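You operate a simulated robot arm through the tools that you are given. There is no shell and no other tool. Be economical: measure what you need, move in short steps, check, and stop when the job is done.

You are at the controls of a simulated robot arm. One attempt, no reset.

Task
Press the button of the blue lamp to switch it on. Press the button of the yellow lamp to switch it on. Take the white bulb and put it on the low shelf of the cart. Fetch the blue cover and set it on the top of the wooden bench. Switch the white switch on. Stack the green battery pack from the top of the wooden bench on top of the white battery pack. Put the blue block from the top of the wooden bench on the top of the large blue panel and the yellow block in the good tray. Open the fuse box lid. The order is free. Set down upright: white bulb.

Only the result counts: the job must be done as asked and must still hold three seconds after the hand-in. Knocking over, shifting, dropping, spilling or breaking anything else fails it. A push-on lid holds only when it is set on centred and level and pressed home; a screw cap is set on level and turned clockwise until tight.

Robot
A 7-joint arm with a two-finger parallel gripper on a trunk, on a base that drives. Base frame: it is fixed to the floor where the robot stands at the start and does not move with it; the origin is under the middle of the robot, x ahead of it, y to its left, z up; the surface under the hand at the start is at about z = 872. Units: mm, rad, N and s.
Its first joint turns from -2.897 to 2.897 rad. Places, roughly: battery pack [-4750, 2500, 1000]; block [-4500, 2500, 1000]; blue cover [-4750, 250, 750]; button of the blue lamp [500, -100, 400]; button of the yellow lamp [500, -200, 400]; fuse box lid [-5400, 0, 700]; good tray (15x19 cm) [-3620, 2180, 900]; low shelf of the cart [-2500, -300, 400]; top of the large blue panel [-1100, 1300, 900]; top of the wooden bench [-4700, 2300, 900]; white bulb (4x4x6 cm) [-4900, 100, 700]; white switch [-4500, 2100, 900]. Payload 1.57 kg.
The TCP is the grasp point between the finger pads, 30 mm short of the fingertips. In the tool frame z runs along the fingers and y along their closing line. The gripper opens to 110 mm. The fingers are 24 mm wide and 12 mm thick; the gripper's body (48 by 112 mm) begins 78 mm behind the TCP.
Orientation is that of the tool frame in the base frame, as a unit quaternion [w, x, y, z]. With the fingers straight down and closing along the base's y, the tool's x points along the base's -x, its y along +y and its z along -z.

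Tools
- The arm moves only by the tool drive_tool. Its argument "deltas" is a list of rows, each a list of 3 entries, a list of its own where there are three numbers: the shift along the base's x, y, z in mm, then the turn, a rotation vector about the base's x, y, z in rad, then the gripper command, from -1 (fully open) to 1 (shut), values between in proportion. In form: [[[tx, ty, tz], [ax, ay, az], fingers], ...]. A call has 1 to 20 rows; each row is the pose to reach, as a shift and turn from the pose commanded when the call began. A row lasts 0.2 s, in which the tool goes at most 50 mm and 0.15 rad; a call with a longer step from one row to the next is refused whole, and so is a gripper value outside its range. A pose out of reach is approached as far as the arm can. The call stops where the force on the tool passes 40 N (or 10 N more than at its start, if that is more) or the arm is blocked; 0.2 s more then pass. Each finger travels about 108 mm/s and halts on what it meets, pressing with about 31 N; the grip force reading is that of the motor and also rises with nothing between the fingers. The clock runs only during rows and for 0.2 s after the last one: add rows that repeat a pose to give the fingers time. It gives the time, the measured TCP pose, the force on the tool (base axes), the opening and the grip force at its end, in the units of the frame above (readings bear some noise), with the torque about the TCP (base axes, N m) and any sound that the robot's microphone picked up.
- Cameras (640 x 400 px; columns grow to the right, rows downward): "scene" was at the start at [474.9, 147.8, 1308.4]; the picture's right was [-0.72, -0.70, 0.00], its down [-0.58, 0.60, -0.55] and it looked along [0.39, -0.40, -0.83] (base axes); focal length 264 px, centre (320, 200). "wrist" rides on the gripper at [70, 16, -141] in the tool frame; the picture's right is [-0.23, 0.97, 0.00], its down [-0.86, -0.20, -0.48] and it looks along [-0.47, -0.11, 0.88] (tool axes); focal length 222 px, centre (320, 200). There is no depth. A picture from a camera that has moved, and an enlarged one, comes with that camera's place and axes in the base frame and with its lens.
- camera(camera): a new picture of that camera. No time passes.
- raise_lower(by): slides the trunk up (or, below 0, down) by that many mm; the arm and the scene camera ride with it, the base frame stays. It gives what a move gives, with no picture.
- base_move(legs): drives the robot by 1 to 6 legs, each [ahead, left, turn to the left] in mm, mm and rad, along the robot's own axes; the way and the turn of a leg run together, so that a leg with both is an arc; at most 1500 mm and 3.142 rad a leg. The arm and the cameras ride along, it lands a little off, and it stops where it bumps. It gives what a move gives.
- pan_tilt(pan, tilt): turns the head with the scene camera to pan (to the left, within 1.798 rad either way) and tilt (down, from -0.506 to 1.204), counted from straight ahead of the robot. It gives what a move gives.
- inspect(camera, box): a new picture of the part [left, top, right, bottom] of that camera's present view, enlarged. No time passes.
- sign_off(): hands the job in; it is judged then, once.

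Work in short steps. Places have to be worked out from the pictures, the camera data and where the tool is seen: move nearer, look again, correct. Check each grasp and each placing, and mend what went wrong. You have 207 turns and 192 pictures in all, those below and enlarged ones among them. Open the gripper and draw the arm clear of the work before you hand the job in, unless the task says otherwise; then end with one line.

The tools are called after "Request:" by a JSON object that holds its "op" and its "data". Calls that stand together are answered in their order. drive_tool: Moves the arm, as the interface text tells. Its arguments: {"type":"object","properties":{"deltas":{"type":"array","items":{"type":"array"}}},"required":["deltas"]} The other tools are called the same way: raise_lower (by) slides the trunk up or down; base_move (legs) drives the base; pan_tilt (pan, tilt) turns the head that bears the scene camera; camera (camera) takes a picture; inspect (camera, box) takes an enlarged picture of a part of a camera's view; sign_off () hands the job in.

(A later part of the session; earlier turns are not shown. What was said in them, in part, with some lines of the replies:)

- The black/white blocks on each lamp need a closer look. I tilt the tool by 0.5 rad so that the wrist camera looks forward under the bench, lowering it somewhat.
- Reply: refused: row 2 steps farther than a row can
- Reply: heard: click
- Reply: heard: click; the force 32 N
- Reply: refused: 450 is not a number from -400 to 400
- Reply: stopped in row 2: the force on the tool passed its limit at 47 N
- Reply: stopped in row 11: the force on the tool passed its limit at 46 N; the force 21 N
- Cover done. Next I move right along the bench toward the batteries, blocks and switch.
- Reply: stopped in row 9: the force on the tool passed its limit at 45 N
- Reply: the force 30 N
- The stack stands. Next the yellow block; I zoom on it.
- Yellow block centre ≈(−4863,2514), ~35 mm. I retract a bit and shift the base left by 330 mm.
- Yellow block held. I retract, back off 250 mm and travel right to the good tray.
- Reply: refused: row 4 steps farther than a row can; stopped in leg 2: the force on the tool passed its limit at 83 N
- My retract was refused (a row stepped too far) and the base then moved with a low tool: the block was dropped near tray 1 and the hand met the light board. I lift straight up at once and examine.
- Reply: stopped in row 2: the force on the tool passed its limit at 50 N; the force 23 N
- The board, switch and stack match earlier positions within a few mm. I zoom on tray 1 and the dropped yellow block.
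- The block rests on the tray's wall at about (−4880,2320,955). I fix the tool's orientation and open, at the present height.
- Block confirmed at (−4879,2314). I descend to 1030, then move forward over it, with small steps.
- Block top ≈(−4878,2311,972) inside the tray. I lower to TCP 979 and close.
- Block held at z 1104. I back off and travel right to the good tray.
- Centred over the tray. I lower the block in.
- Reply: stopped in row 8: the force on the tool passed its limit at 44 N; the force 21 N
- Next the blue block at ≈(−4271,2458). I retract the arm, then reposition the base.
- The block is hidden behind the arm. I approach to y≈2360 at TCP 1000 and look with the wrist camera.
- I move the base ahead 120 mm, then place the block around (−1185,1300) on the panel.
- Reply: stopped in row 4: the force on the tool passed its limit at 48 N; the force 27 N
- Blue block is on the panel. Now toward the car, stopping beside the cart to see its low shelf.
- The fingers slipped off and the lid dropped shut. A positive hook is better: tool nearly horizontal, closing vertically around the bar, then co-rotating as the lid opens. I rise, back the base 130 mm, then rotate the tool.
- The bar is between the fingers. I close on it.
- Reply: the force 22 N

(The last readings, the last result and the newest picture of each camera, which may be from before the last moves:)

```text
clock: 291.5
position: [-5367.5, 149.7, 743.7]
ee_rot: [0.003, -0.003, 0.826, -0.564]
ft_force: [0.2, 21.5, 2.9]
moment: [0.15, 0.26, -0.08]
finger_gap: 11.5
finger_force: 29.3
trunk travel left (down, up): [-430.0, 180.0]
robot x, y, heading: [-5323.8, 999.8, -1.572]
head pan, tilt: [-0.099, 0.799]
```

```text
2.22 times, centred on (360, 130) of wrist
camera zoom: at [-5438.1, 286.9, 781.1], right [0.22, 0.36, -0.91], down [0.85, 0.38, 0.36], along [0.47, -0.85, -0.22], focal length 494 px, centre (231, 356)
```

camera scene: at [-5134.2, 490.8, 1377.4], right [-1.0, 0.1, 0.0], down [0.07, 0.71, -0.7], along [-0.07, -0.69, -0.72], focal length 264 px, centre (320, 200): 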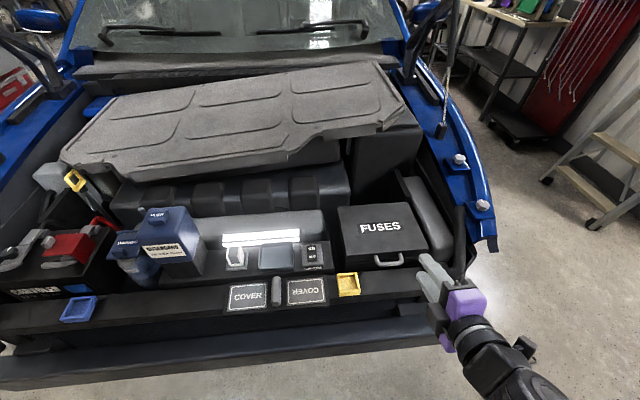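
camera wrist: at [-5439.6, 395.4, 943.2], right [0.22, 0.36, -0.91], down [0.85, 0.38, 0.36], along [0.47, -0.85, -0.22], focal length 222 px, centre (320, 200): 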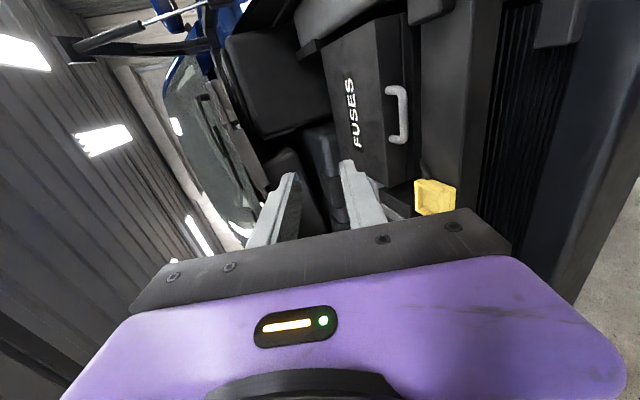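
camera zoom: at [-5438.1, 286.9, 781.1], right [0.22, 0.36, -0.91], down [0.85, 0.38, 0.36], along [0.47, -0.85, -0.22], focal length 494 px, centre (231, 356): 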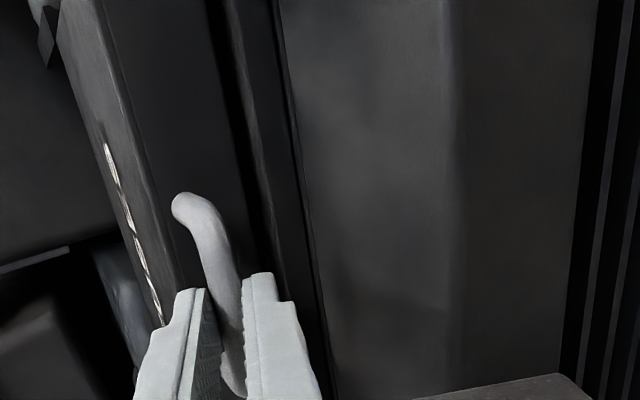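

Gripped. I lift along the arc while rotating the tool with the lid.

Request:
{"op": "drive_tool", "data": {"deltas": [[[0, 2, 7], [0.03, 0, 0], 1], [[0, 1, 14], [0.065, 0, 0], 1], [[0, -1, 28], [0.13, 0, 0], 1], [[0, -4, 42], [0.195, 0, 0], 1], [[0, -7, 56], [0.26, 0, 0], 1], [[0, -12, 70], [0.325, 0, 0], 1], [[0, -17, 83], [0.39, 0, 0], 1]]}}

Request:
{"op": "camera", "data": {"camera": "scene"}}

```text
clock: 293.1
position: [-5367.2, 132.8, 826.0]
ee_rot: [0.003, -0.003, 0.92, -0.393]
ft_force: [0.1, -0.8, 0.8]
moment: [-0.01, -0.02, 0.01]
finger_gap: 0.3
finger_force: 21.3
trunk travel left (down, up): [-430.0, 180.0]
robot x, y, heading: [-5325.5, 994.4, -1.571]
head pan, tilt: [-0.099, 0.799]
```

```text
54 pictures are left
camera scene: at [-5134.4, 491.0, 1377.4], right [-1.0, 0.1, 0.0], down [0.07, 0.71, -0.7], along [-0.07, -0.69, -0.72], focal length 264 px, centre (320, 200)
```

scene: 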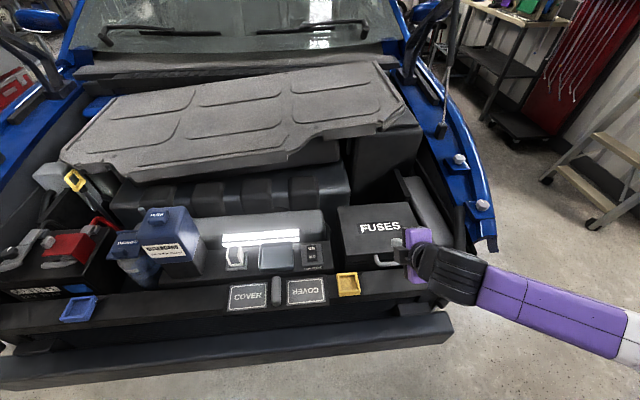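

It slipped again — probably too shallow and too fast. I go back to the pre-grasp pose and retry deeper, then much slower.

Request:
{"op": "drive_tool", "data": {"deltas": [[[0, 35, 0], [-0.1, 0, 0], 0.6], [[0, 65, -10], [-0.2, 0, 0], 0.6], [[0, 68, -35], [-0.3, 0, 0], 0.6], [[0, 68, -64], [-0.39, 0, 0], 0.6], [[0, 68, -64], [-0.39, 0, 0], 0.6], [[0, 50, -71], [-0.39, 0, 0], 0.6], [[0, 32, -78], [-0.39, 0, 0], 0.6], [[0, 22, -81.7], [-0.39, 0, 0], 0.6], [[0, 14, -84.7], [-0.39, 0, 0], 0.6], [[0, 8, -86.7], [-0.39, 0, 0], 0.6], [[0, 8, -86.7], [-0.39, 0, 0], 0.6]]}}

Request:
{"op": "inspect", "data": {"camera": "wrist", "box": [240, 40, 480, 220]}}

```text
clock: 295.5
position: [-5367.8, 138.9, 740.3]
ee_rot: [0.003, -0.004, 0.826, -0.564]
ft_force: [-0.2, 1.1, -0.9]
moment: [0.04, -0.01, -0.01]
finger_gap: 22.8
finger_force: 0.5
trunk travel left (down, up): [-430.0, 180.0]
robot x, y, heading: [-5324.9, 997.2, -1.572]
head pan, tilt: [-0.099, 0.799]
```

```text
2.22 times, centred on (360, 130) of wrist
camera zoom: at [-5437.8, 276.3, 777.2], right [0.22, 0.36, -0.91], down [0.85, 0.38, 0.36], along [0.47, -0.85, -0.22], focal length 494 px, centre (231, 356)
```

zoom: 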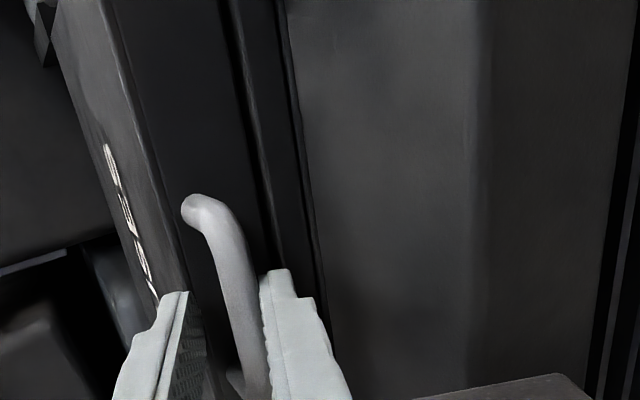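

Deeper now. I close and lift slowly, 3 mm per row.

Request:
{"op": "drive_tool", "data": {"deltas": [[[0, 0, 0], [0, 0, 0], 1], [[0, 0, 0], [0, 0, 0], 1], [[0, 0, 0], [0, 0, 0], 1], [[0, 0, 3], [0.014, 0, 0], 1], [[0, 0, 6], [0.028, 0, 0], 1], [[0, 0, 9], [0.042, 0, 0], 1], [[0, 0, 12], [0.056, 0, 0], 1], [[0, -0.5, 15], [0.07, 0, 0], 1]]}}

Request:
{"op": "inspect", "data": {"camera": "wrist", "box": [240, 40, 480, 220]}}

```text
clock: 297.3
position: [-5366.7, 139.2, 754.5]
ee_rot: [0.004, -0.003, 0.845, -0.535]
ft_force: [3.2, -26.0, -6.5]
moment: [-0.05, 0.1, 0.29]
finger_gap: 11.7
finger_force: 29.4
trunk travel left (down, up): [-430.0, 180.0]
robot x, y, heading: [-5326.6, 998.0, -1.57]
head pan, tilt: [-0.099, 0.799]
```

```text
2.22 times, centred on (360, 130) of wrist
camera zoom: at [-5438.1, 272.9, 801.8], right [0.22, 0.42, -0.88], down [0.85, 0.35, 0.39], along [0.47, -0.84, -0.28], focal length 494 px, centre (231, 356)
```

zoom: 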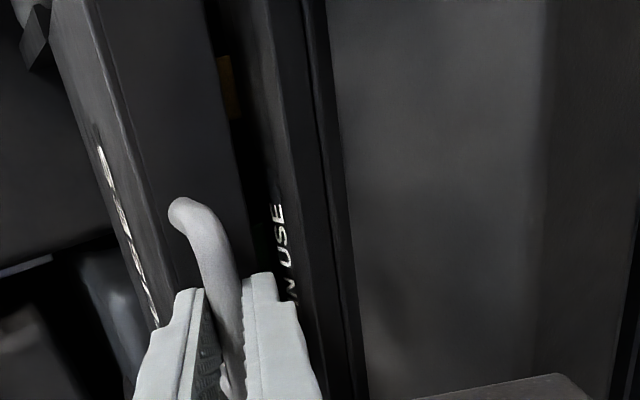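

The lid is opening; the −26 N along y shows it wants to move more toward the hinge. I continue with more −y motion.

Request:
{"op": "drive_tool", "data": {"deltas": [[[0, -3, 2], [0.01, 0, 0], 1], [[0, -4, 6], [0.03, 0, 0], 1], [[0, -5, 10], [0.05, 0, 0], 1], [[0, -6.2, 14], [0.07, 0, 0], 1], [[0, -7.5, 18], [0.09, 0, 0], 1], [[0, -9, 22], [0.11, 0, 0], 1], [[0, -10.5, 26], [0.13, 0, 0], 1]]}}

```text
clock: 298.9
position: [-5367.0, 129.4, 782.3]
ee_rot: [0.003, -0.004, 0.878, -0.479]
ft_force: [-5.2, 27.5, 8.5]
moment: [0.12, 0.16, 0.12]
finger_gap: 11.5
finger_force: 29.2
trunk travel left (down, up): [-430.0, 180.0]
robot x, y, heading: [-5325.9, 1000.0, -1.569]
head pan, tilt: [-0.099, 0.799]
```

Slightly overcorrected; the original circle (hinge y≈−70, z≈735) fits. I follow it to φ=0.5.

Request:
{"op": "drive_tool", "data": {"deltas": [[[0, 4, 0], [0, 0, 0], 1], [[0, 3, 5], [0.025, 0, 0], 1], [[0, 2, 9.5], [0.05, 0, 0], 1], [[0, 0.3, 14.5], [0.075, 0, 0], 1], [[0, -1.2, 19.5], [0.1, 0, 0], 1], [[0, -3, 24.5], [0.125, 0, 0], 1], [[0, -4.8, 29.4], [0.15, 0, 0], 1], [[0, -6.8, 34.2], [0.175, 0, 0], 1], [[0, -8.8, 39], [0.2, 0, 0], 1], [[0, -11, 43.7], [0.225, 0, 0], 1], [[0, -13.4, 48.4], [0.25, 0, 0], 1], [[0, -15.9, 53], [0.275, 0, 0], 1], [[0, -18.4, 57.6], [0.3, 0, 0], 1]]}}

Request:
{"op": "camera", "data": {"camera": "scene"}}

```text
clock: 301.7
position: [-5367.9, 110.8, 838.1]
ee_rot: [0.003, -0.003, 0.94, -0.342]
ft_force: [2.5, -24.1, -16.4]
moment: [-0.17, 0.11, 0.24]
finger_gap: 11.6
finger_force: 29.0
trunk travel left (down, up): [-430.0, 180.0]
robot x, y, heading: [-5326.4, 999.4, -1.572]
head pan, tilt: [-0.099, 0.799]
```

```text
51 pictures are left
camera scene: at [-5134.1, 489.6, 1376.9], right [-1.0, 0.1, 0.0], down [0.07, 0.71, -0.7], along [-0.07, -0.69, -0.72], focal length 264 px, centre (320, 200)
```

scene: 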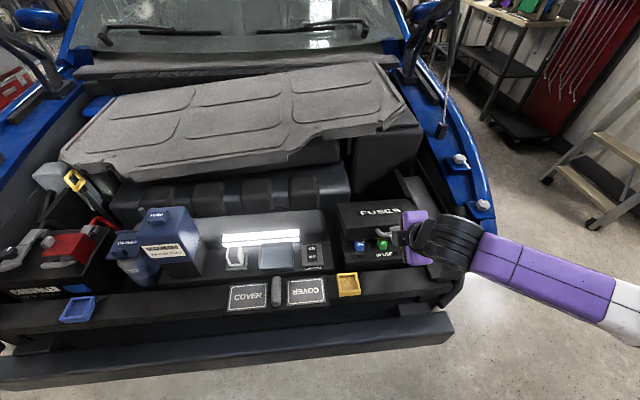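

The lid is opening well. The residual pull is purely radial, so I shrink the radius by 5 mm and continue to φ=1.0.

Request:
{"op": "drive_tool", "data": {"deltas": [[[0, -4, -1], [0, 0, 0], 1], [[0, -6.7, 3.5], [0.025, 0, 0], 1], [[0, -9.5, 7.8], [0.05, 0, 0], 1], [[0, -12.4, 12], [0.075, 0, 0], 1], [[0, -15.3, 16.2], [0.1, 0, 0], 1], [[0, -18.3, 20.3], [0.125, 0, 0], 1], [[0, -21.4, 24.4], [0.15, 0, 0], 1], [[0, -28, 32.1], [0.2, 0, 0], 1], [[0, -34.9, 39.6], [0.25, 0, 0], 1], [[0, -42.3, 46.7], [0.3, 0, 0], 1], [[0, -50, 53.5], [0.35, 0, 0], 1], [[0, -57.9, 59.8], [0.4, 0, 0], 1], [[0, -66.2, 65.7], [0.45, 0, 0], 1], [[0, -74.8, 71.3], [0.5, 0, 0], 1]]}}

Request:
{"op": "camera", "data": {"camera": "scene"}}

```text
clock: 304.7
position: [-5369.6, 34.6, 910.8]
ee_rot: [0.003, -0.002, 0.995, -0.1]
ft_force: [-1.7, -3.2, -5.0]
moment: [-0.2, 0.2, 0.22]
finger_gap: 11.7
finger_force: 28.6
trunk travel left (down, up): [-430.0, 180.0]
robot x, y, heading: [-5326.4, 999.8, -1.571]
head pan, tilt: [-0.099, 0.799]
```

```text
50 pictures are left
camera scene: at [-5134.4, 490.4, 1377.2], right [-1.0, 0.1, 0.0], down [0.07, 0.71, -0.7], along [-0.07, -0.69, -0.72], focal length 264 px, centre (320, 200)
```

scene: 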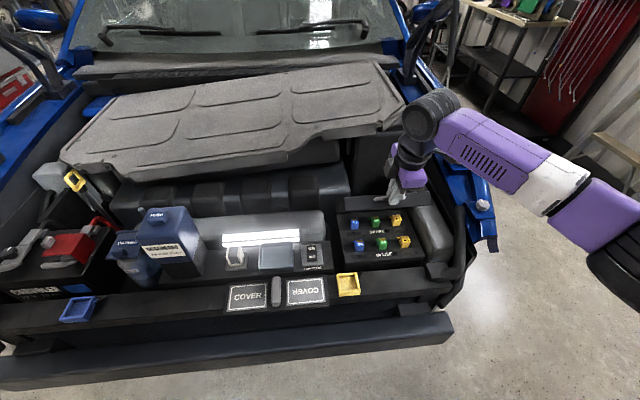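

Lid is ~57°+ open. The +y finger supports it, so I loosen the grip a bit to check that it rests on that finger, then I'll push it further by driving forward.

Request:
{"op": "drive_tool", "data": {"deltas": [[[0, 0, 0], [0.1, 0, 0], 0.8], [[0, 0, 0], [0.2, 0, 0], 0.5], [[0, 0, 0], [0.2, 0, 0], 0.5]]}}

Request:
{"op": "camera", "data": {"camera": "wrist"}}

```text
clock: 305.5
position: [-5367.8, 36.1, 909.7]
ee_rot: [0.004, -0.002, 1.0, 0.002]
ft_force: [-0.1, 0.5, -0.1]
moment: [0.01, 0.02, 0.01]
finger_gap: 27.6
finger_force: 0.0
trunk travel left (down, up): [-430.0, 180.0]
robot x, y, heading: [-5327.1, 1001.2, -1.573]
head pan, tilt: [-0.099, 0.799]
```

```text
49 pictures are left
camera wrist: at [-5437.8, 51.5, 1052.3], right [0.22, 0.97, 0.0], down [0.85, -0.2, 0.49], along [0.47, -0.11, -0.87], focal length 222 px, centre (320, 200)
```

wrist: 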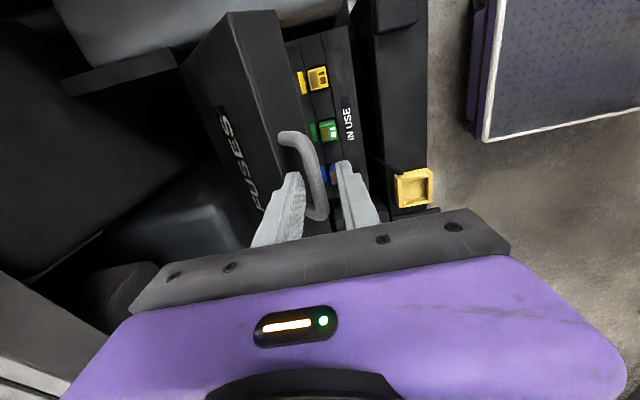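

The lid stays up and the bar is still between the fingers. I drive forward 130 mm so the +y finger pushes it fully open.

Request:
{"op": "base_move", "data": {"legs": [[130, 0, 0]]}}

Request:
{"op": "camera", "data": {"camera": "wrist"}}

Request:
{"op": "camera", "data": {"camera": "scene"}}

```text
clock: 306.7
position: [-5366.7, -58.5, 917.8]
ee_rot: [0.004, -0.002, 1.0, -0.003]
ft_force: [-0.5, 3.3, 11.4]
moment: [0.26, 0.12, -0.03]
finger_gap: 32.4
finger_force: 2.7
trunk travel left (down, up): [-430.0, 180.0]
robot x, y, heading: [-5323.0, 906.3, -1.568]
head pan, tilt: [-0.099, 0.799]
stopped in leg 1: the force on the tool passed its limit at 49 N (the readings are from after the stop); the commanded pose is now the measured one
```

```text
48 pictures are left
camera wrist: at [-5437.7, -41.2, 1059.6], right [0.22, 0.97, 0.0], down [0.85, -0.19, 0.49], along [0.47, -0.11, -0.87], focal length 222 px, centre (320, 200)
```

wrist: 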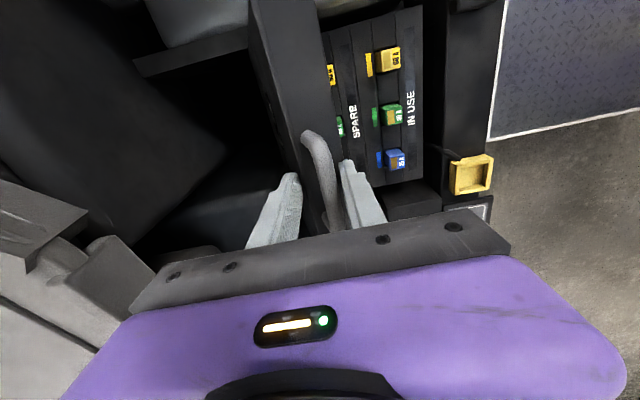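

```text
47 pictures are left
camera scene: at [-5133.8, 399.3, 1377.3], right [-1.0, 0.1, 0.0], down [0.07, 0.71, -0.7], along [-0.07, -0.69, -0.72], focal length 264 px, centre (320, 200)
```

scene: 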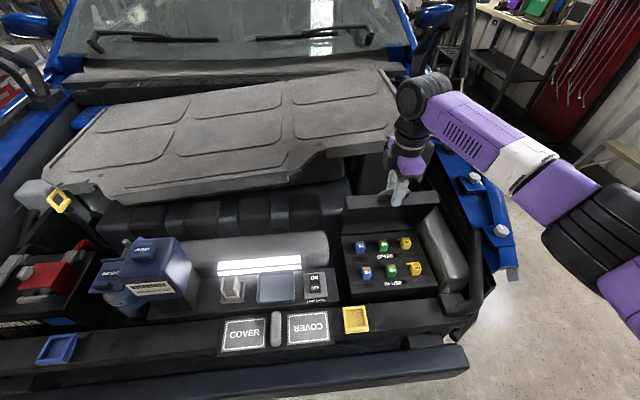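

Lid is about vertical now. I raise the tool 25 mm so only the bar is straddled, then push further toward −y gently.

Request:
{"op": "drive_tool", "data": {"deltas": [[[0, 2, 10], [0, 0, 0], 0.45], [[0, 2, 25], [0, 0, 0], 0.45], [[0, -8, 25], [0, 0, 0], 0.45], [[0, -18, 25], [0, 0, 0], 0.45], [[0, -28, 25], [0, 0, 0], 0.45], [[0, -38, 24], [0, 0, 0], 0.45]]}}

Request:
{"op": "camera", "data": {"camera": "wrist"}}

Request:
{"op": "inspect", "data": {"camera": "scene", "box": [310, 130, 480, 310]}}

```text
clock: 308.1
position: [-5368.1, -96.7, 940.5]
ee_rot: [0.005, -0.002, 1.0, -0.001]
ft_force: [-0.3, 0.3, -0.1]
moment: [0.01, 0.02, 0.01]
finger_gap: 30.2
finger_force: 0.0
trunk travel left (down, up): [-430.0, 180.0]
robot x, y, heading: [-5328.5, 907.0, -1.565]
head pan, tilt: [-0.099, 0.799]
```

```text
46 pictures are left
camera wrist: at [-5438.6, -80.2, 1081.7], right [0.22, 0.97, 0.0], down [0.85, -0.2, 0.49], along [0.47, -0.11, -0.87], focal length 222 px, centre (320, 200)
```

wrist: 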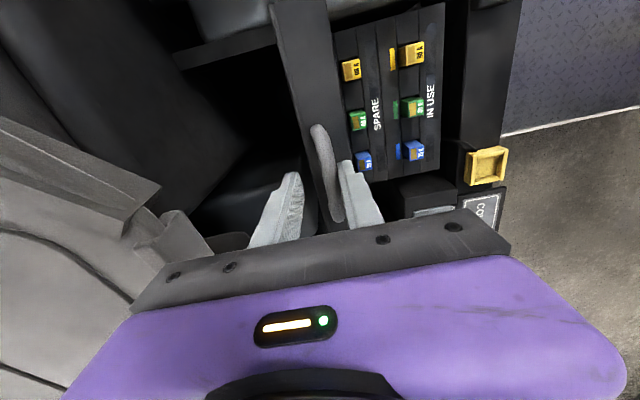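

```text
2.22 times, centred on (395, 220) of scene
camera zoom: at [-5134.0, 398.7, 1377.4], right [-1.0, 0.1, 0.0], down [0.07, 0.71, -0.7], along [-0.07, -0.69, -0.72], focal length 588 px, centre (153, 156)
```

zoom: 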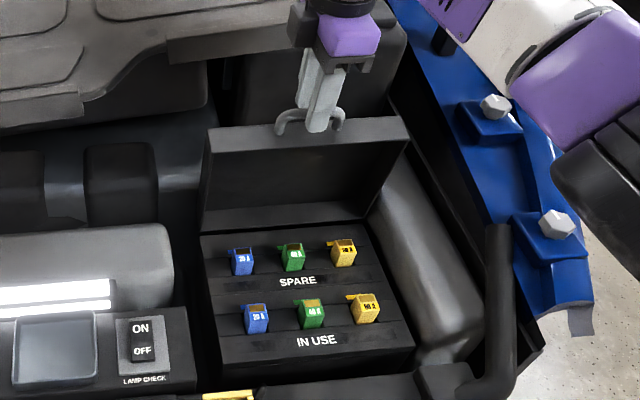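

The lid stands slightly past vertical. I push another 25 mm, then lift out and check that it stays.

Request:
{"op": "drive_tool", "data": {"deltas": [[[0, -8, 0], [0, 0, 0], 0.45], [[0, -16, 0], [0, 0, 0], 0.45], [[0, -25, -1], [0, 0, 0], 0.45], [[0, -23, 0], [0, 0, 0], 0.45], [[0, -22, 40], [0, 0, 0], 0.45], [[0, -20, 80], [0, 0, 0], 0.45], [[0, 10, 110], [0, 0, 0], 0.45], [[0, 50, 110], [0, 0, 0], 0.45], [[0, 90, 110], [0, 0, 0], 0.45], [[0, 130, 110], [0, 0, 0], 0.45]]}}

Request:
{"op": "camera", "data": {"camera": "scene"}}

```text
clock: 310.3
position: [-5364.6, 37.2, 1050.9]
ee_rot: [0.004, -0.001, 1.0, 0.0]
ft_force: [-0.3, 0.3, -0.3]
moment: [-0.03, -0.04, -0.02]
finger_gap: 30.4
finger_force: 0.0
trunk travel left (down, up): [-430.0, 180.0]
robot x, y, heading: [-5325.0, 906.8, -1.569]
head pan, tilt: [-0.099, 0.799]
```

```text
44 pictures are left
camera scene: at [-5133.4, 398.5, 1377.2], right [-1.0, 0.1, 0.0], down [0.07, 0.71, -0.7], along [-0.07, -0.69, -0.72], focal length 264 px, centre (320, 200)
```

scene: 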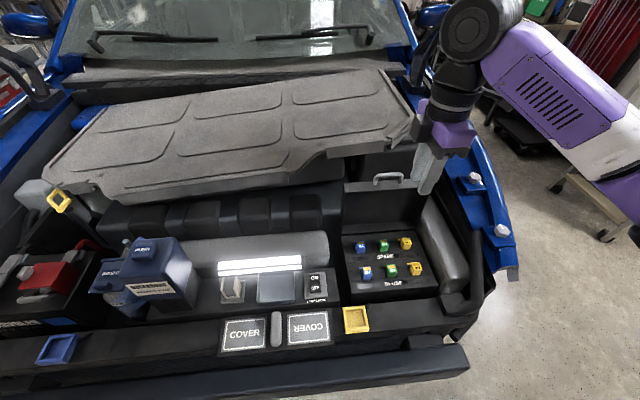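

The lid stays open. Next the bulb: I rotate the tool back while retracting.

Request:
{"op": "drive_tool", "data": {"deltas": [[[0, 20, 0], [0, 0, -0.143], 0.4], [[0, 40, 0], [0, 0, -0.286], 0.4], [[0, 60, 0], [0, 0, -0.429], 0.4], [[0, 80, 0], [0, 0, -0.571], 0.4], [[0, 100, 0], [0, 0, -0.714], 0.4], [[0, 120, 0], [0, 0, -0.857], 0.2], [[0, 140, 0], [0, 0, -1.0], 0], [[0, 160, 0], [0, 0, -1.143], 0], [[0, 180, 0], [0, 0, -1.286], 0], [[0, 200, 0], [0, 0, -1.429], 0], [[0, 220, 0], [0, 0, -1.571], 0], [[0, 220, 0], [0, 0, -1.571], 0]]}}

Request:
{"op": "base_move", "data": {"legs": [[-90, 385, 0]]}}

Request:
{"op": "drive_tool", "data": {"deltas": [[[5, -10, -15], [-0.13, 0, 0], 0], [[10, -20, -30], [-0.26, 0, 0], 0], [[15, -30, -45], [-0.39, 0, 0], 0], [[20, -40, -60], [-0.52, 0, 0], 0], [[20, -60, -80], [-0.65, 0, 0], 0], [[20, -80, -100], [-0.78, 0, 0], 0], [[20, -100, -120], [-0.85, 0, 0], 0], [[20, -100, -120], [-0.85, 0, 0], 0]]}}

Request:
{"op": "camera", "data": {"camera": "wrist"}}

Request:
{"op": "camera", "data": {"camera": "scene"}}

```text
clock: 312.9
position: [-5367.9, 252.8, 1051.8]
ee_rot: [0.003, 0.707, 0.708, -0.004]
ft_force: [-0.4, 0.2, 0.0]
moment: [-0.01, 0.0, -0.01]
finger_gap: 55.4
finger_force: 0.0
trunk travel left (down, up): [-430.0, 180.0]
robot x, y, heading: [-5326.1, 913.4, -1.571]
head pan, tilt: [-0.099, 0.799]
```

```text
clock: 315.4
position: [-4974.9, 340.1, 1052.0]
ee_rot: [0.003, 0.705, 0.709, -0.003]
ft_force: [0.3, 0.8, -0.1]
moment: [-0.01, 0.01, -0.01]
finger_gap: 54.8
finger_force: 0.1
trunk travel left (down, up): [-430.0, 180.0]
robot x, y, heading: [-4936.2, 996.3, -1.565]
head pan, tilt: [-0.099, 0.799]
```

```text
clock: 317.2
position: [-4954.3, 239.7, 929.9]
ee_rot: [0.294, 0.641, 0.645, -0.296]
ft_force: [-0.8, 0.6, 0.1]
moment: [-0.01, -0.01, 0.03]
finger_gap: 55.2
finger_force: 0.0
out of reach, approached as far as the arm can: row 4, 5
trunk travel left (down, up): [-430.0, 180.0]
robot x, y, heading: [-4936.8, 996.2, -1.566]
head pan, tilt: [-0.099, 0.799]
```

```text
43 pictures are left
camera wrist: at [-4938.1, 392.5, 970.2], right [0.98, -0.15, 0.17], down [-0.19, -0.2, 0.96], along [-0.11, -0.97, -0.22], focal length 222 px, centre (320, 200)
```

wrist: 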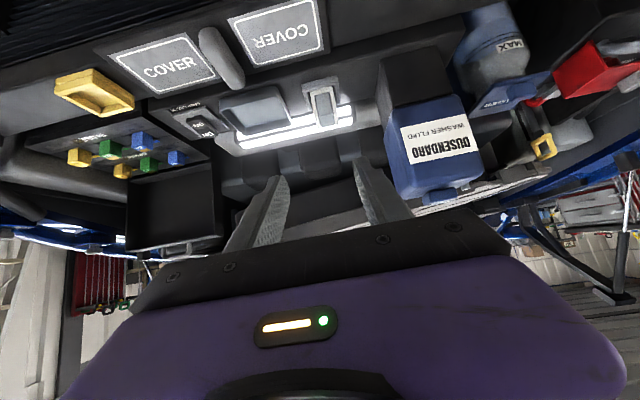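

```text
42 pictures are left
camera scene: at [-4740.7, 487.8, 1377.4], right [-1.0, 0.09, 0.0], down [0.07, 0.71, -0.7], along [-0.07, -0.69, -0.72], focal length 264 px, centre (320, 200)
```

scene: 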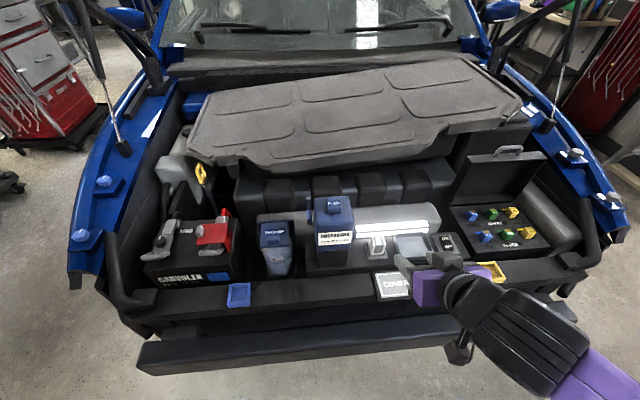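

Request:
{"op": "inspect", "data": {"camera": "wrist", "box": [220, 50, 420, 180]}}

Request:
{"op": "inspect", "data": {"camera": "scene", "box": [310, 190, 470, 300]}}

```text
3.08 times, centred on (320, 115) of wrist
camera zoom: at [-4938.1, 392.5, 970.2], right [0.98, -0.15, 0.17], down [-0.19, -0.2, 0.96], along [-0.11, -0.97, -0.22], focal length 684 px, centre (320, 462)
```

zoom: 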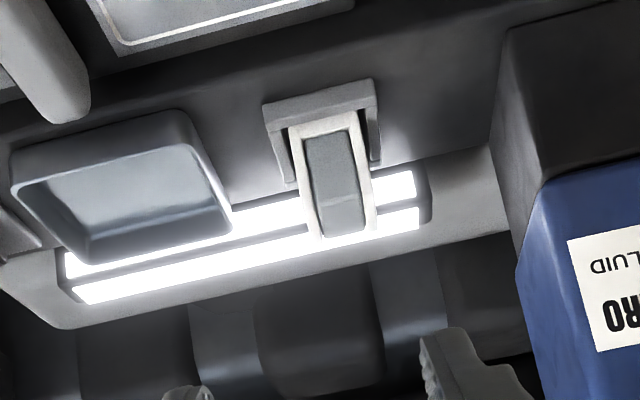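

```text
3.64 times, centred on (390, 245) of scene
camera zoom: at [-4740.7, 487.8, 1377.4], right [-1.0, 0.09, 0.0], down [0.07, 0.71, -0.7], along [-0.07, -0.69, -0.72], focal length 962 px, centre (66, 36)
```

zoom: 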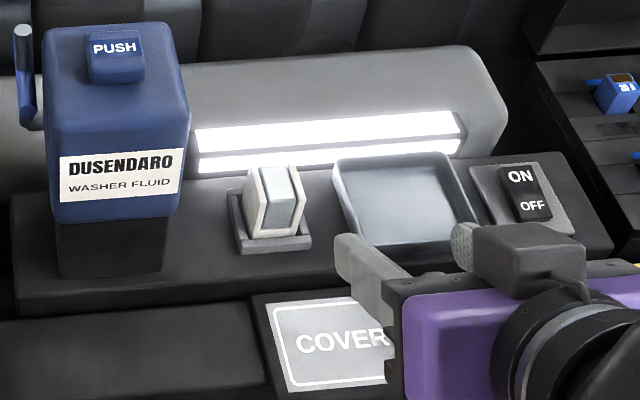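

Bulb top ≈(−4943,69,780), about 42 mm wide. I go to a pre-grasp 100 mm back along the finger direction.

Request:
{"op": "drive_tool", "data": {"deltas": [[[3, -25, -25], [0, 0, 0], 0.05], [[6, -50, -50], [0, 0, 0], 0.05], [[9, -75, -75], [0, 0, 0], 0.05], [[11, -99, -98], [0, 0, 0], 0.05], [[11, -99, -98], [0, 0, 0], 0.05]]}}

Request:
{"op": "inspect", "data": {"camera": "wrist", "box": [200, 40, 440, 220]}}

Request:
{"op": "inspect", "data": {"camera": "scene", "box": [310, 190, 470, 300]}}

```text
clock: 318.4
position: [-4946.2, 141.9, 834.4]
ee_rot: [0.292, 0.642, 0.644, -0.296]
ft_force: [0.4, -0.1, -0.4]
moment: [-0.01, -0.02, -0.01]
finger_gap: 52.2
finger_force: 0.1
trunk travel left (down, up): [-430.0, 180.0]
robot x, y, heading: [-4933.7, 998.2, -1.564]
head pan, tilt: [-0.099, 0.799]
```

```text
2.22 times, centred on (320, 130) of wrist
camera zoom: at [-4929.8, 295.0, 875.9], right [0.98, -0.15, 0.17], down [-0.19, -0.2, 0.96], along [-0.11, -0.97, -0.22], focal length 494 px, centre (320, 356)
```

zoom: 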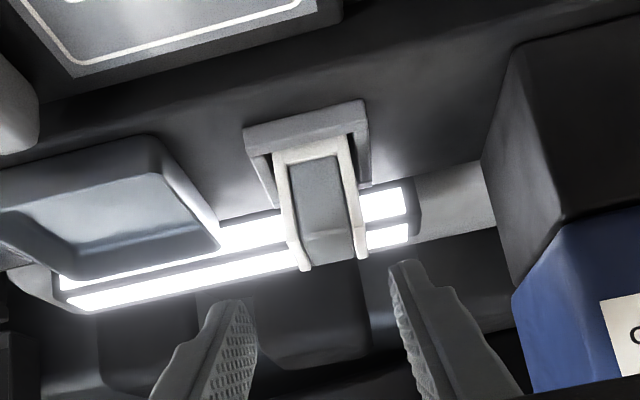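

```text
3.64 times, centred on (390, 245) of scene
camera zoom: at [-4740.7, 487.9, 1377.4], right [-1.0, 0.09, 0.0], down [0.07, 0.71, -0.7], along [-0.07, -0.69, -0.72], focal length 962 px, centre (66, 36)
```

zoom: 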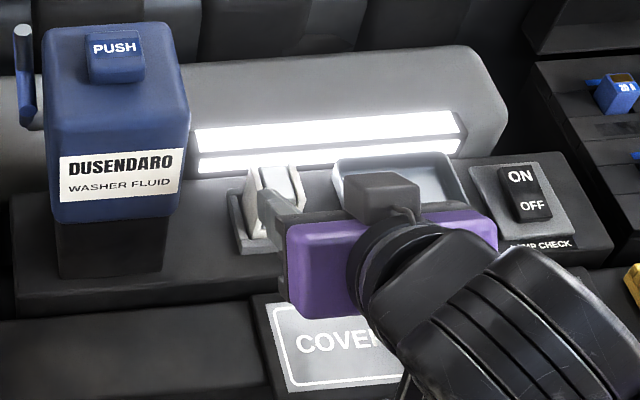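

Bulb centre x≈−4941. I advance to straddle its upper part.

Request:
{"op": "drive_tool", "data": {"deltas": [[[5, -8, -7], [0, 0, 0], 0.05], [[5, -25, -22], [0, 0, 0], 0.05], [[5, -42, -38], [0, 0, 0], 0.05], [[5, -58, -52], [0, 0, 0], 0.05], [[5, -68, -61], [0, 0, 0], 0.05], [[5, -76, -68], [0, 0, 0], 0.05], [[5, -76, -68], [0, 0, 0], 0.05]]}}

Request:
{"op": "camera", "data": {"camera": "wrist"}}

Request:
{"op": "inspect", "data": {"camera": "scene", "box": [310, 190, 470, 300]}}

```text
clock: 320.0
position: [-4938.4, 66.2, 764.5]
ee_rot: [0.292, 0.642, 0.644, -0.296]
ft_force: [0.6, -0.9, 0.5]
moment: [0.0, -0.01, -0.01]
finger_gap: 52.4
finger_force: 0.0
trunk travel left (down, up): [-430.0, 180.0]
robot x, y, heading: [-4933.2, 995.0, -1.563]
head pan, tilt: [-0.099, 0.799]
```

```text
37 pictures are left
camera wrist: at [-4922.2, 219.3, 805.3], right [0.98, -0.15, 0.17], down [-0.19, -0.2, 0.96], along [-0.11, -0.97, -0.22], focal length 222 px, centre (320, 200)
```

wrist: 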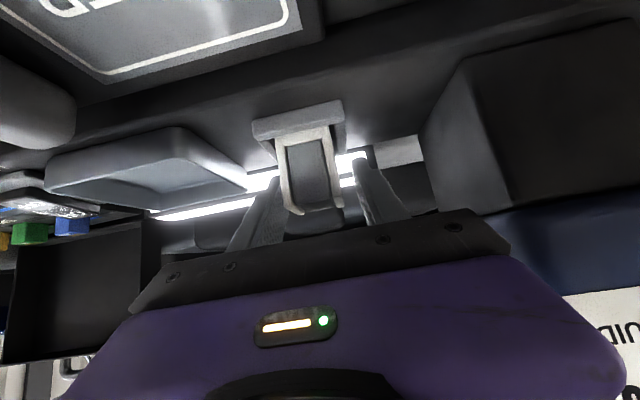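

```text
3.64 times, centred on (390, 245) of scene
camera zoom: at [-4740.7, 487.8, 1377.4], right [-1.0, 0.09, 0.0], down [0.07, 0.71, -0.7], along [-0.07, -0.69, -0.72], focal length 962 px, centre (66, 36)
```

zoom: 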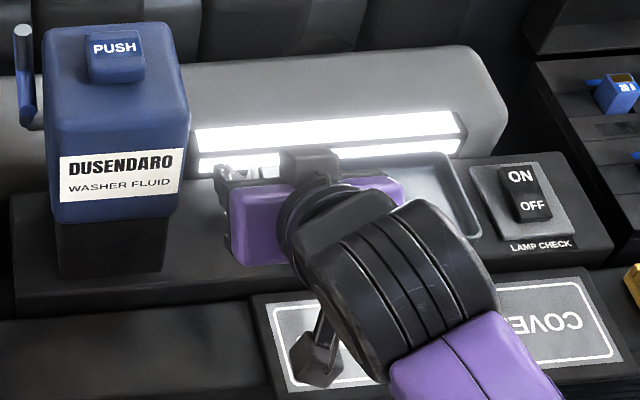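

Bulb sits between the fingers. I close and lift straight up.

Request:
{"op": "drive_tool", "data": {"deltas": [[[-2, 0, 0], [0, 0, 0], 0.3], [[-2, 0, 0], [0, 0, 0], 0.6], [[-2, 0, 0], [0, 0, 0], 0.6], [[-2, 0, 5], [0, 0, 0], 0.6], [[-2, 0, 15], [0, 0, 0], 0.6], [[-2, 0, 30], [0, 0, 0], 0.6], [[-2, 0, 60], [0, 0, 0], 0.6], [[-2, 0, 90], [0, 0, 0], 0.6]]}}

Request:
{"op": "camera", "data": {"camera": "wrist"}}

```text
clock: 321.8
position: [-4940.4, 66.0, 854.2]
ee_rot: [0.293, 0.641, 0.645, -0.295]
ft_force: [-1.0, 0.3, 1.0]
moment: [0.03, -0.01, 0.02]
finger_gap: 34.9
finger_force: 31.7
trunk travel left (down, up): [-430.0, 180.0]
robot x, y, heading: [-4938.1, 997.8, -1.566]
head pan, tilt: [-0.099, 0.799]
```

```text
35 pictures are left
camera wrist: at [-4923.1, 219.4, 895.5], right [0.98, -0.15, 0.17], down [-0.19, -0.2, 0.96], along [-0.11, -0.97, -0.22], focal length 222 px, centre (320, 200)
```

wrist: 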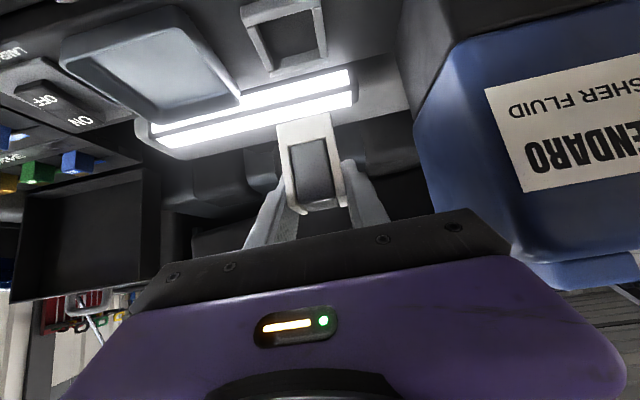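

The bulb is out, upright and held (35 mm). I retract, raise, and drive toward the cart's −x side.

Request:
{"op": "drive_tool", "data": {"deltas": [[[0, 30, 20], [0, 0, 0], 0.6], [[0, 65, 40], [0, 0, 0], 0.6], [[0, 100, 60], [0, 0, 0], 0.6], [[0, 140, 70], [0, 0, 0], 0.6], [[0, 180, 80], [0, 0, 0], 0.6], [[0, 200, 80], [0, 0, 0], 0.6]]}}

Request:
{"op": "base_move", "data": {"legs": [[0, 1336, 0], [0, 0, 1.565]]}}

Request:
{"op": "pan_tilt", "data": {"pan": -0.4, "tilt": 0.5}}

Request:
{"op": "camera", "data": {"camera": "scene"}}

```text
clock: 323.2
position: [-4942.4, 269.5, 932.8]
ee_rot: [0.293, 0.641, 0.645, -0.296]
ft_force: [1.0, -0.3, -0.3]
moment: [0.0, -0.03, -0.01]
finger_gap: 35.2
finger_force: 31.3
trunk travel left (down, up): [-430.0, 180.0]
robot x, y, heading: [-4931.5, 990.3, -1.569]
head pan, tilt: [-0.099, 0.799]
```

```text
clock: 333.8
position: [-2862.7, 1025.8, 932.7]
ee_rot: [0.416, -0.017, 0.909, 0.005]
ft_force: [-0.6, 0.1, -0.9]
moment: [0.0, -0.01, -0.01]
finger_gap: 35.2
finger_force: 31.0
trunk travel left (down, up): [-430.0, 180.0]
robot x, y, heading: [-3588.2, 1012.0, 0.041]
head pan, tilt: [-0.099, 0.799]
```

```text
clock: 334.6
position: [-2862.8, 1025.8, 932.9]
ee_rot: [0.416, -0.019, 0.909, 0.005]
ft_force: [-0.5, -0.8, -0.4]
moment: [-0.01, 0.03, 0.0]
finger_gap: 35.1
finger_force: 30.9
trunk travel left (down, up): [-430.0, 180.0]
robot x, y, heading: [-3586.8, 1007.4, 0.039]
head pan, tilt: [-0.4, 0.499]
```

```text
34 pictures are left
camera scene: at [-3086.8, 1192.7, 1403.3], right [-0.35, -0.94, 0.0], down [-0.45, 0.17, -0.88], along [0.82, -0.31, -0.48], focal length 264 px, centre (320, 200)
```

scene: 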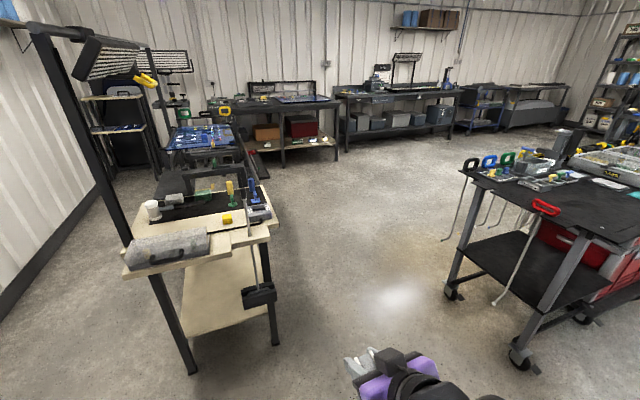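

The aisle is clear. I strafe to the −x side of the cart at y≈−250.

Request:
{"op": "base_move", "data": {"legs": [[-20, -1255, -0.04]]}}

Request:
{"op": "pan_tilt", "data": {"pan": -0.2, "tilt": 0.5}}

Request:
{"op": "camera", "data": {"camera": "scene"}}

```text
clock: 340.8
position: [-2844.0, -227.6, 933.4]
ee_rot: [0.417, -0.011, 0.909, 0.001]
ft_force: [0.2, 0.4, 0.5]
moment: [0.01, 0.01, 0.02]
finger_gap: 35.2
finger_force: 30.8
trunk travel left (down, up): [-430.0, 180.0]
robot x, y, heading: [-3571.4, -230.8, 0.018]
head pan, tilt: [-0.4, 0.499]
```

```text
clock: 341.6
position: [-2844.2, -226.6, 933.2]
ee_rot: [0.417, -0.011, 0.909, 0.002]
ft_force: [-0.4, 0.2, 0.0]
moment: [0.03, 0.0, 0.0]
finger_gap: 35.2
finger_force: 31.1
trunk travel left (down, up): [-430.0, 180.0]
robot x, y, heading: [-3569.0, -232.5, 0.021]
head pan, tilt: [-0.201, 0.499]
```

```text
33 pictures are left
camera scene: at [-3061.0, -40.4, 1403.4], right [-0.18, -0.98, 0.0], down [-0.47, 0.08, -0.88], along [0.86, -0.16, -0.48], focal length 264 px, centre (320, 200)
```

scene: 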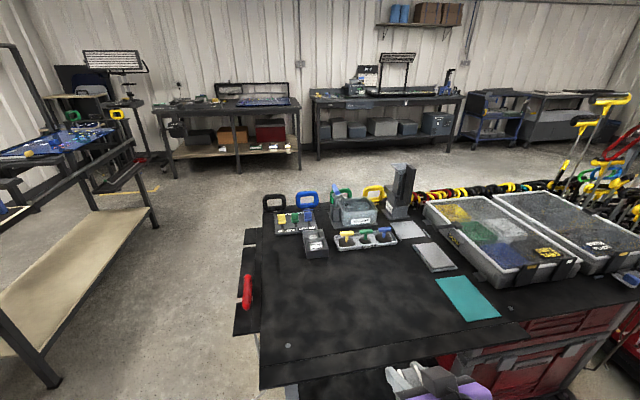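

The cart's top edge is at x≈−2752. I lower the trunk 400 mm (the tool is in front of that edge) and look under.

Request:
{"op": "raise_lower", "data": {"by": -400}}

Request:
{"op": "camera", "data": {"camera": "scene"}}

Request:
{"op": "camera", "data": {"camera": "wrist"}}

```text
clock: 345.4
position: [-2844.8, -227.8, 532.7]
ee_rot: [0.416, -0.012, 0.909, 0.002]
ft_force: [-0.6, 0.7, -1.0]
moment: [0.0, 0.0, -0.01]
finger_gap: 35.2
finger_force: 31.4
trunk travel left (down, up): [-30.0, 580.0]
robot x, y, heading: [-3565.8, -233.7, 0.022]
head pan, tilt: [-0.201, 0.499]
```

```text
32 pictures are left
camera scene: at [-3061.0, -40.3, 1003.4], right [-0.18, -0.98, 0.0], down [-0.47, 0.08, -0.88], along [0.86, -0.16, -0.48], focal length 264 px, centre (320, 200)
```

scene: 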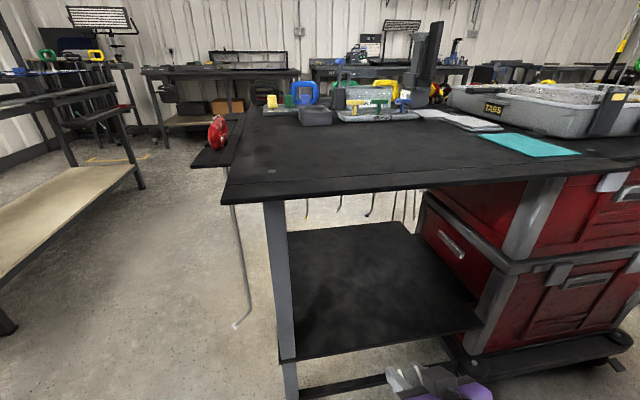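

```text
31 pictures are left
camera wrist: at [-2996.9, -214.2, 574.4], right [0.13, 0.98, 0.17], down [0.2, -0.19, 0.96], along [0.97, -0.09, -0.22], focal length 222 px, centre (320, 200)
```

wrist: 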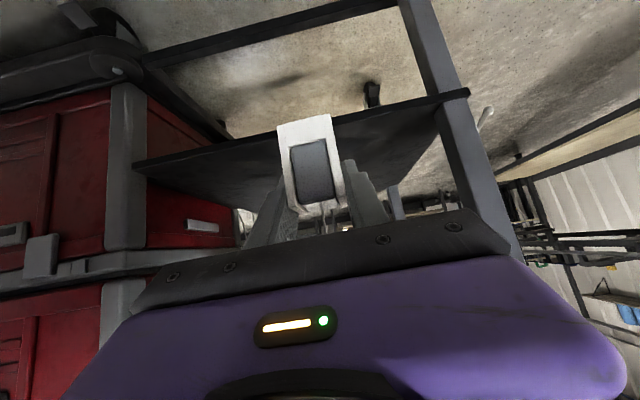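

Shelf: z≈399, near edge x≈−2703, y −19..−522. I lower to TCP 482 and move in to (−2632, −228).

Request:
{"op": "drive_tool", "data": {"deltas": [[[0, 0, -25], [0, 0, 0], 0.6], [[0, 0, -50], [0, 0, 0], 0.6], [[40, 0, -50], [0, 0, 0], 0.6], [[80, 0, -50], [0, 0, 0], 0.6], [[120, 0, -50], [0, 0, 0], 0.6], [[160, 0, -50], [0, 0, 0], 0.6], [[190, 0, -50], [0, 0, 0], 0.6], [[212, 0, -50], [0, 0, 0], 0.6], [[212, 0, -50], [0, 0, 0], 0.6]]}}

Request:
{"op": "camera", "data": {"camera": "wrist"}}

Request:
{"op": "camera", "data": {"camera": "scene"}}

```text
clock: 347.4
position: [-2635.1, -226.0, 483.4]
ee_rot: [0.417, -0.011, 0.909, 0.002]
ft_force: [-0.6, 0.3, -0.2]
moment: [0.04, 0.0, -0.02]
finger_gap: 34.9
finger_force: 31.0
trunk travel left (down, up): [-30.0, 580.0]
robot x, y, heading: [-3571.1, -231.9, 0.023]
head pan, tilt: [-0.201, 0.499]
```

```text
30 pictures are left
camera wrist: at [-2788.2, -213.2, 524.0], right [0.13, 0.98, 0.17], down [0.2, -0.19, 0.96], along [0.97, -0.09, -0.22], focal length 222 px, centre (320, 200)
```

wrist: 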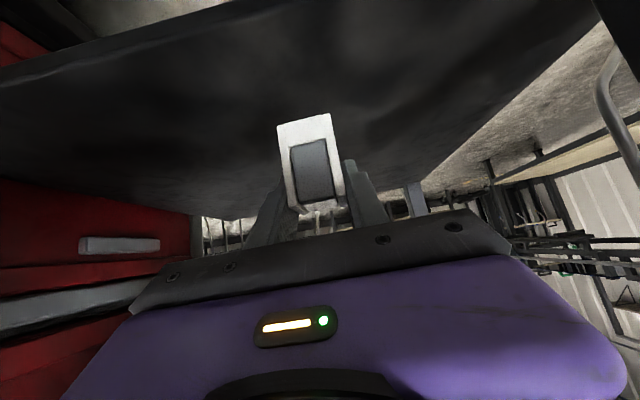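

```text
29 pictures are left
camera scene: at [-3061.0, -40.3, 1003.3], right [-0.18, -0.98, 0.0], down [-0.47, 0.08, -0.88], along [0.86, -0.16, -0.48], focal length 264 px, centre (320, 200)
```

scene: 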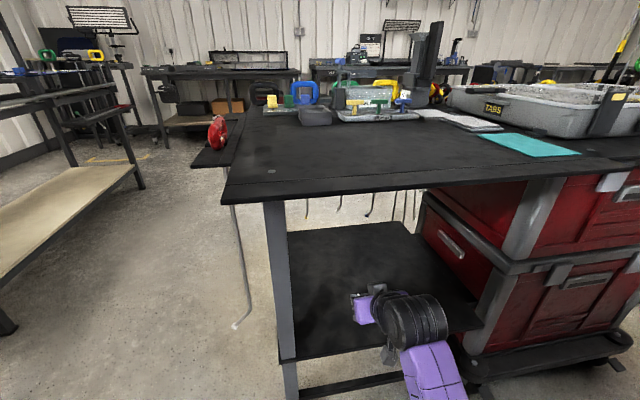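

The bulb is over the shelf. I lower gently to contact.

Request:
{"op": "drive_tool", "data": {"deltas": [[[0, 0, -10], [0, 0, 0], 0.6], [[0, 0, -18], [0, 0, 0], 0.6], [[0, 0, -24], [0, 0, 0], 0.6], [[0, 0, -28], [0, 0, 0], 0.6], [[0, 0, -31], [0, 0, 0], 0.6], [[0, 0, -34], [0, 0, 0], 0.6]]}}

Request:
{"op": "inspect", "data": {"camera": "wrist", "box": [220, 60, 420, 220]}}

```text
clock: 348.8
position: [-2631.7, -228.9, 448.8]
ee_rot: [0.416, -0.012, 0.909, 0.002]
ft_force: [-0.9, -0.4, 0.4]
moment: [0.04, 0.01, 0.01]
finger_gap: 35.1
finger_force: 30.6
trunk travel left (down, up): [-30.0, 580.0]
robot x, y, heading: [-3573.6, -232.5, 0.021]
head pan, tilt: [-0.201, 0.499]
```

```text
2.50 times, centred on (320, 140) of wrist
camera zoom: at [-2785.1, -214.2, 489.7], right [0.13, 0.98, 0.17], down [0.2, -0.19, 0.96], along [0.97, -0.09, -0.22], focal length 555 px, centre (320, 350)
```

zoom: 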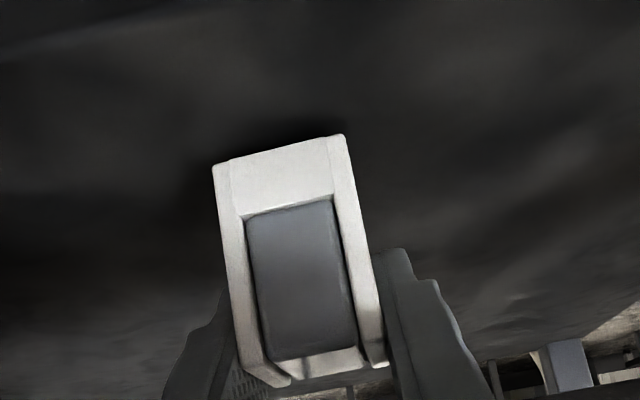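

Nearly touching. I continue in 2 mm steps.

Request:
{"op": "drive_tool", "data": {"deltas": [[[0, 0, -2], [0, 0, 0], 0.6], [[0, 0, -4], [0, 0, 0], 0.6], [[0, 0, -6], [0, 0, 0], 0.6], [[0, 0, -8], [0, 0, 0], 0.6]]}}

```text
clock: 349.8
position: [-2631.3, -227.4, 444.0]
ee_rot: [0.418, -0.01, 0.908, 0.002]
ft_force: [-1.2, -2.5, 10.2]
moment: [0.03, 0.26, 0.05]
finger_gap: 34.8
finger_force: 31.4
trunk travel left (down, up): [-30.0, 580.0]
robot x, y, heading: [-3574.6, -229.1, 0.022]
head pan, tilt: [-0.201, 0.499]
```

Contact felt. I open slowly and withdraw along the finger direction.

Request:
{"op": "drive_tool", "data": {"deltas": [[[0, 0, 2], [0, 0, 0], 0.35], [[0, 0, 2], [0, 0, 0], 0.2], [[0, 0, 2], [0, 0, 0], 0.05], [[0, 0, 2], [0, 0, 0], 0.05], [[-15, 0, 15], [0, 0, 0], 0.05], [[-30, 0, 28], [0, 0, 0], 0.05], [[-60, 0, 54], [0, 0, 0], 0.05], [[-95, 0, 70], [0, 0, 0], 0.05], [[-140, 0, 75], [0, 0, 0], 0.05], [[-185, 0, 75], [0, 0, 0], 0.05], [[-230, 0, 75], [0, 0, 0], 0.05]]}}

Request:
{"op": "camera", "data": {"camera": "wrist"}}

Request:
{"op": "camera", "data": {"camera": "scene"}}

```text
clock: 352.2
position: [-2859.6, -230.1, 515.0]
ee_rot: [0.416, -0.011, 0.909, 0.001]
ft_force: [0.0, 0.5, 1.2]
moment: [0.04, 0.01, 0.01]
finger_gap: 52.2
finger_force: 0.1
trunk travel left (down, up): [-30.0, 580.0]
robot x, y, heading: [-3570.9, -227.2, 0.023]
head pan, tilt: [-0.201, 0.499]
```

```text
27 pictures are left
camera wrist: at [-3012.0, -216.0, 556.1], right [0.13, 0.98, 0.17], down [0.2, -0.19, 0.96], along [0.97, -0.09, -0.22], focal length 222 px, centre (320, 200)
```

wrist: 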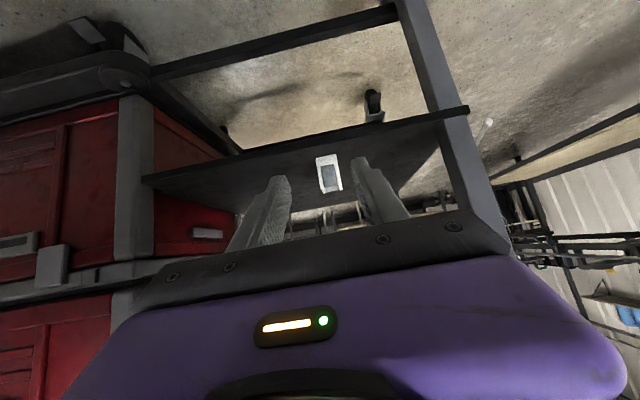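

```text
26 pictures are left
camera scene: at [-3060.9, -40.3, 1003.4], right [-0.18, -0.98, 0.0], down [-0.47, 0.08, -0.88], along [0.86, -0.16, -0.48], focal length 264 px, centre (320, 200)
```

scene: 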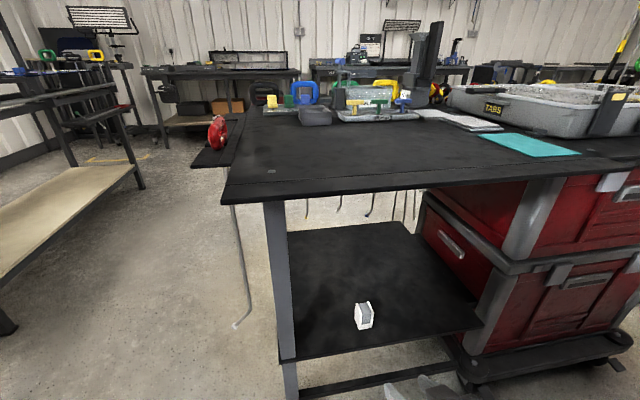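

The bulb stands upright on the low shelf. I raise the arm and return to the bench once to verify the white switch and the stack.

Request:
{"op": "raise_lower", "data": {"by": 400}}

Request:
{"op": "base_move", "data": {"legs": [[-30, 1200, 0], [0, 0, 1.55], [0, 900, 0]]}}

Request:
{"op": "pan_tilt", "data": {"pan": 0.1, "tilt": 0.5}}

Request:
{"op": "camera", "data": {"camera": "scene"}}

```text
clock: 356.0
position: [-2858.7, -229.9, 916.0]
ee_rot: [0.416, -0.011, 0.909, 0.002]
ft_force: [0.0, -1.0, -0.4]
moment: [0.0, -0.04, 0.0]
finger_gap: 52.2
finger_force: 0.1
trunk travel left (down, up): [-430.0, 180.0]
robot x, y, heading: [-3567.8, -234.6, 0.023]
head pan, tilt: [-0.201, 0.499]
```

```text
clock: 370.3
position: [-4522.6, 1671.2, 914.7]
ee_rot: [-0.295, 0.648, -0.638, -0.295]
ft_force: [0.9, 0.0, 0.2]
moment: [-0.04, 0.01, -0.01]
finger_gap: 52.6
finger_force: 0.1
trunk travel left (down, up): [-430.0, 180.0]
robot x, y, heading: [-4522.6, 956.1, 1.585]
head pan, tilt: [-0.201, 0.499]
```

```text
clock: 371.1
position: [-4522.1, 1671.4, 915.1]
ee_rot: [-0.295, 0.647, -0.639, -0.294]
ft_force: [-0.1, -1.1, 1.1]
moment: [0.01, 0.0, 0.04]
finger_gap: 52.3
finger_force: 0.0
trunk travel left (down, up): [-430.0, 180.0]
robot x, y, heading: [-4526.2, 959.0, 1.586]
head pan, tilt: [0.099, 0.499]
```

```text
25 pictures are left
camera scene: at [-4743.4, 1471.8, 1403.4], right [0.99, 0.11, 0.0], down [0.05, -0.48, -0.88], along [-0.1, 0.87, -0.48], focal length 264 px, centre (320, 200)
```

scene: 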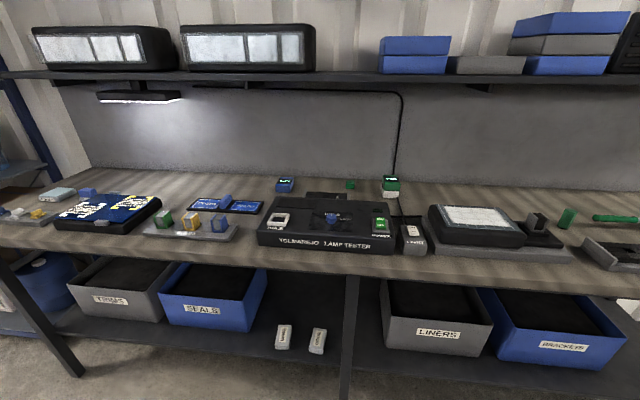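

The under-shelf light is lit, so the switch is ON; stack, cover and the other items are in place. I open the gripper fully, clear of everything, before handing in.

Request:
{"op": "drive_tool", "data": {"deltas": [[[0, -10, 10], [0, 0, 0], -0.5], [[0, -20, 20], [0, 0, 0], -1], [[0, -20, 20], [0, 0, 0], -1], [[0, -20, 20], [0, 0, 0], -1]]}}

Request:
{"op": "inspect", "data": {"camera": "scene", "box": [240, 150, 580, 290]}}

```text
clock: 372.1
position: [-4520.1, 1671.7, 919.9]
ee_rot: [-0.295, 0.648, -0.637, -0.296]
ft_force: [-0.1, 0.3, -1.3]
moment: [-0.02, 0.02, -0.02]
finger_gap: 109.9
finger_force: 0.1
out of reach, approached as far as the arm can: row 1, 2, 3, 4
trunk travel left (down, up): [-430.0, 180.0]
robot x, y, heading: [-4525.5, 956.4, 1.59]
head pan, tilt: [0.099, 0.499]
```

```text
1.88 times, centred on (410, 220) of scene
camera zoom: at [-4743.5, 1471.7, 1403.4], right [0.99, 0.11, 0.0], down [0.05, -0.48, -0.88], along [-0.1, 0.87, -0.48], focal length 498 px, centre (151, 162)
```

zoom: 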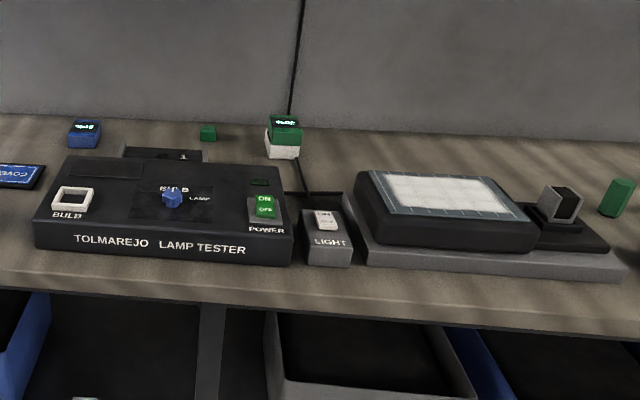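

All tasks check out; handing in.

Request:
{"op": "sign_off", "data": {}}

```text
The job is handed in.
```

All the jobs you listed are done and handed in, with one mishap on the way: I dropped the yellow block once while carrying it and the hand bumped the light board on the wooden bench. The block was picked up again and is now in the good tray. Against the earlier pictures, the board and the switch are within a few mm of where they stood, and the battery stack is still standing. The blue and yellow lamps lit when pressed. The light under the bench shelf came on, which confirms the white switch, and the fuse box lid stayed open past vertical.
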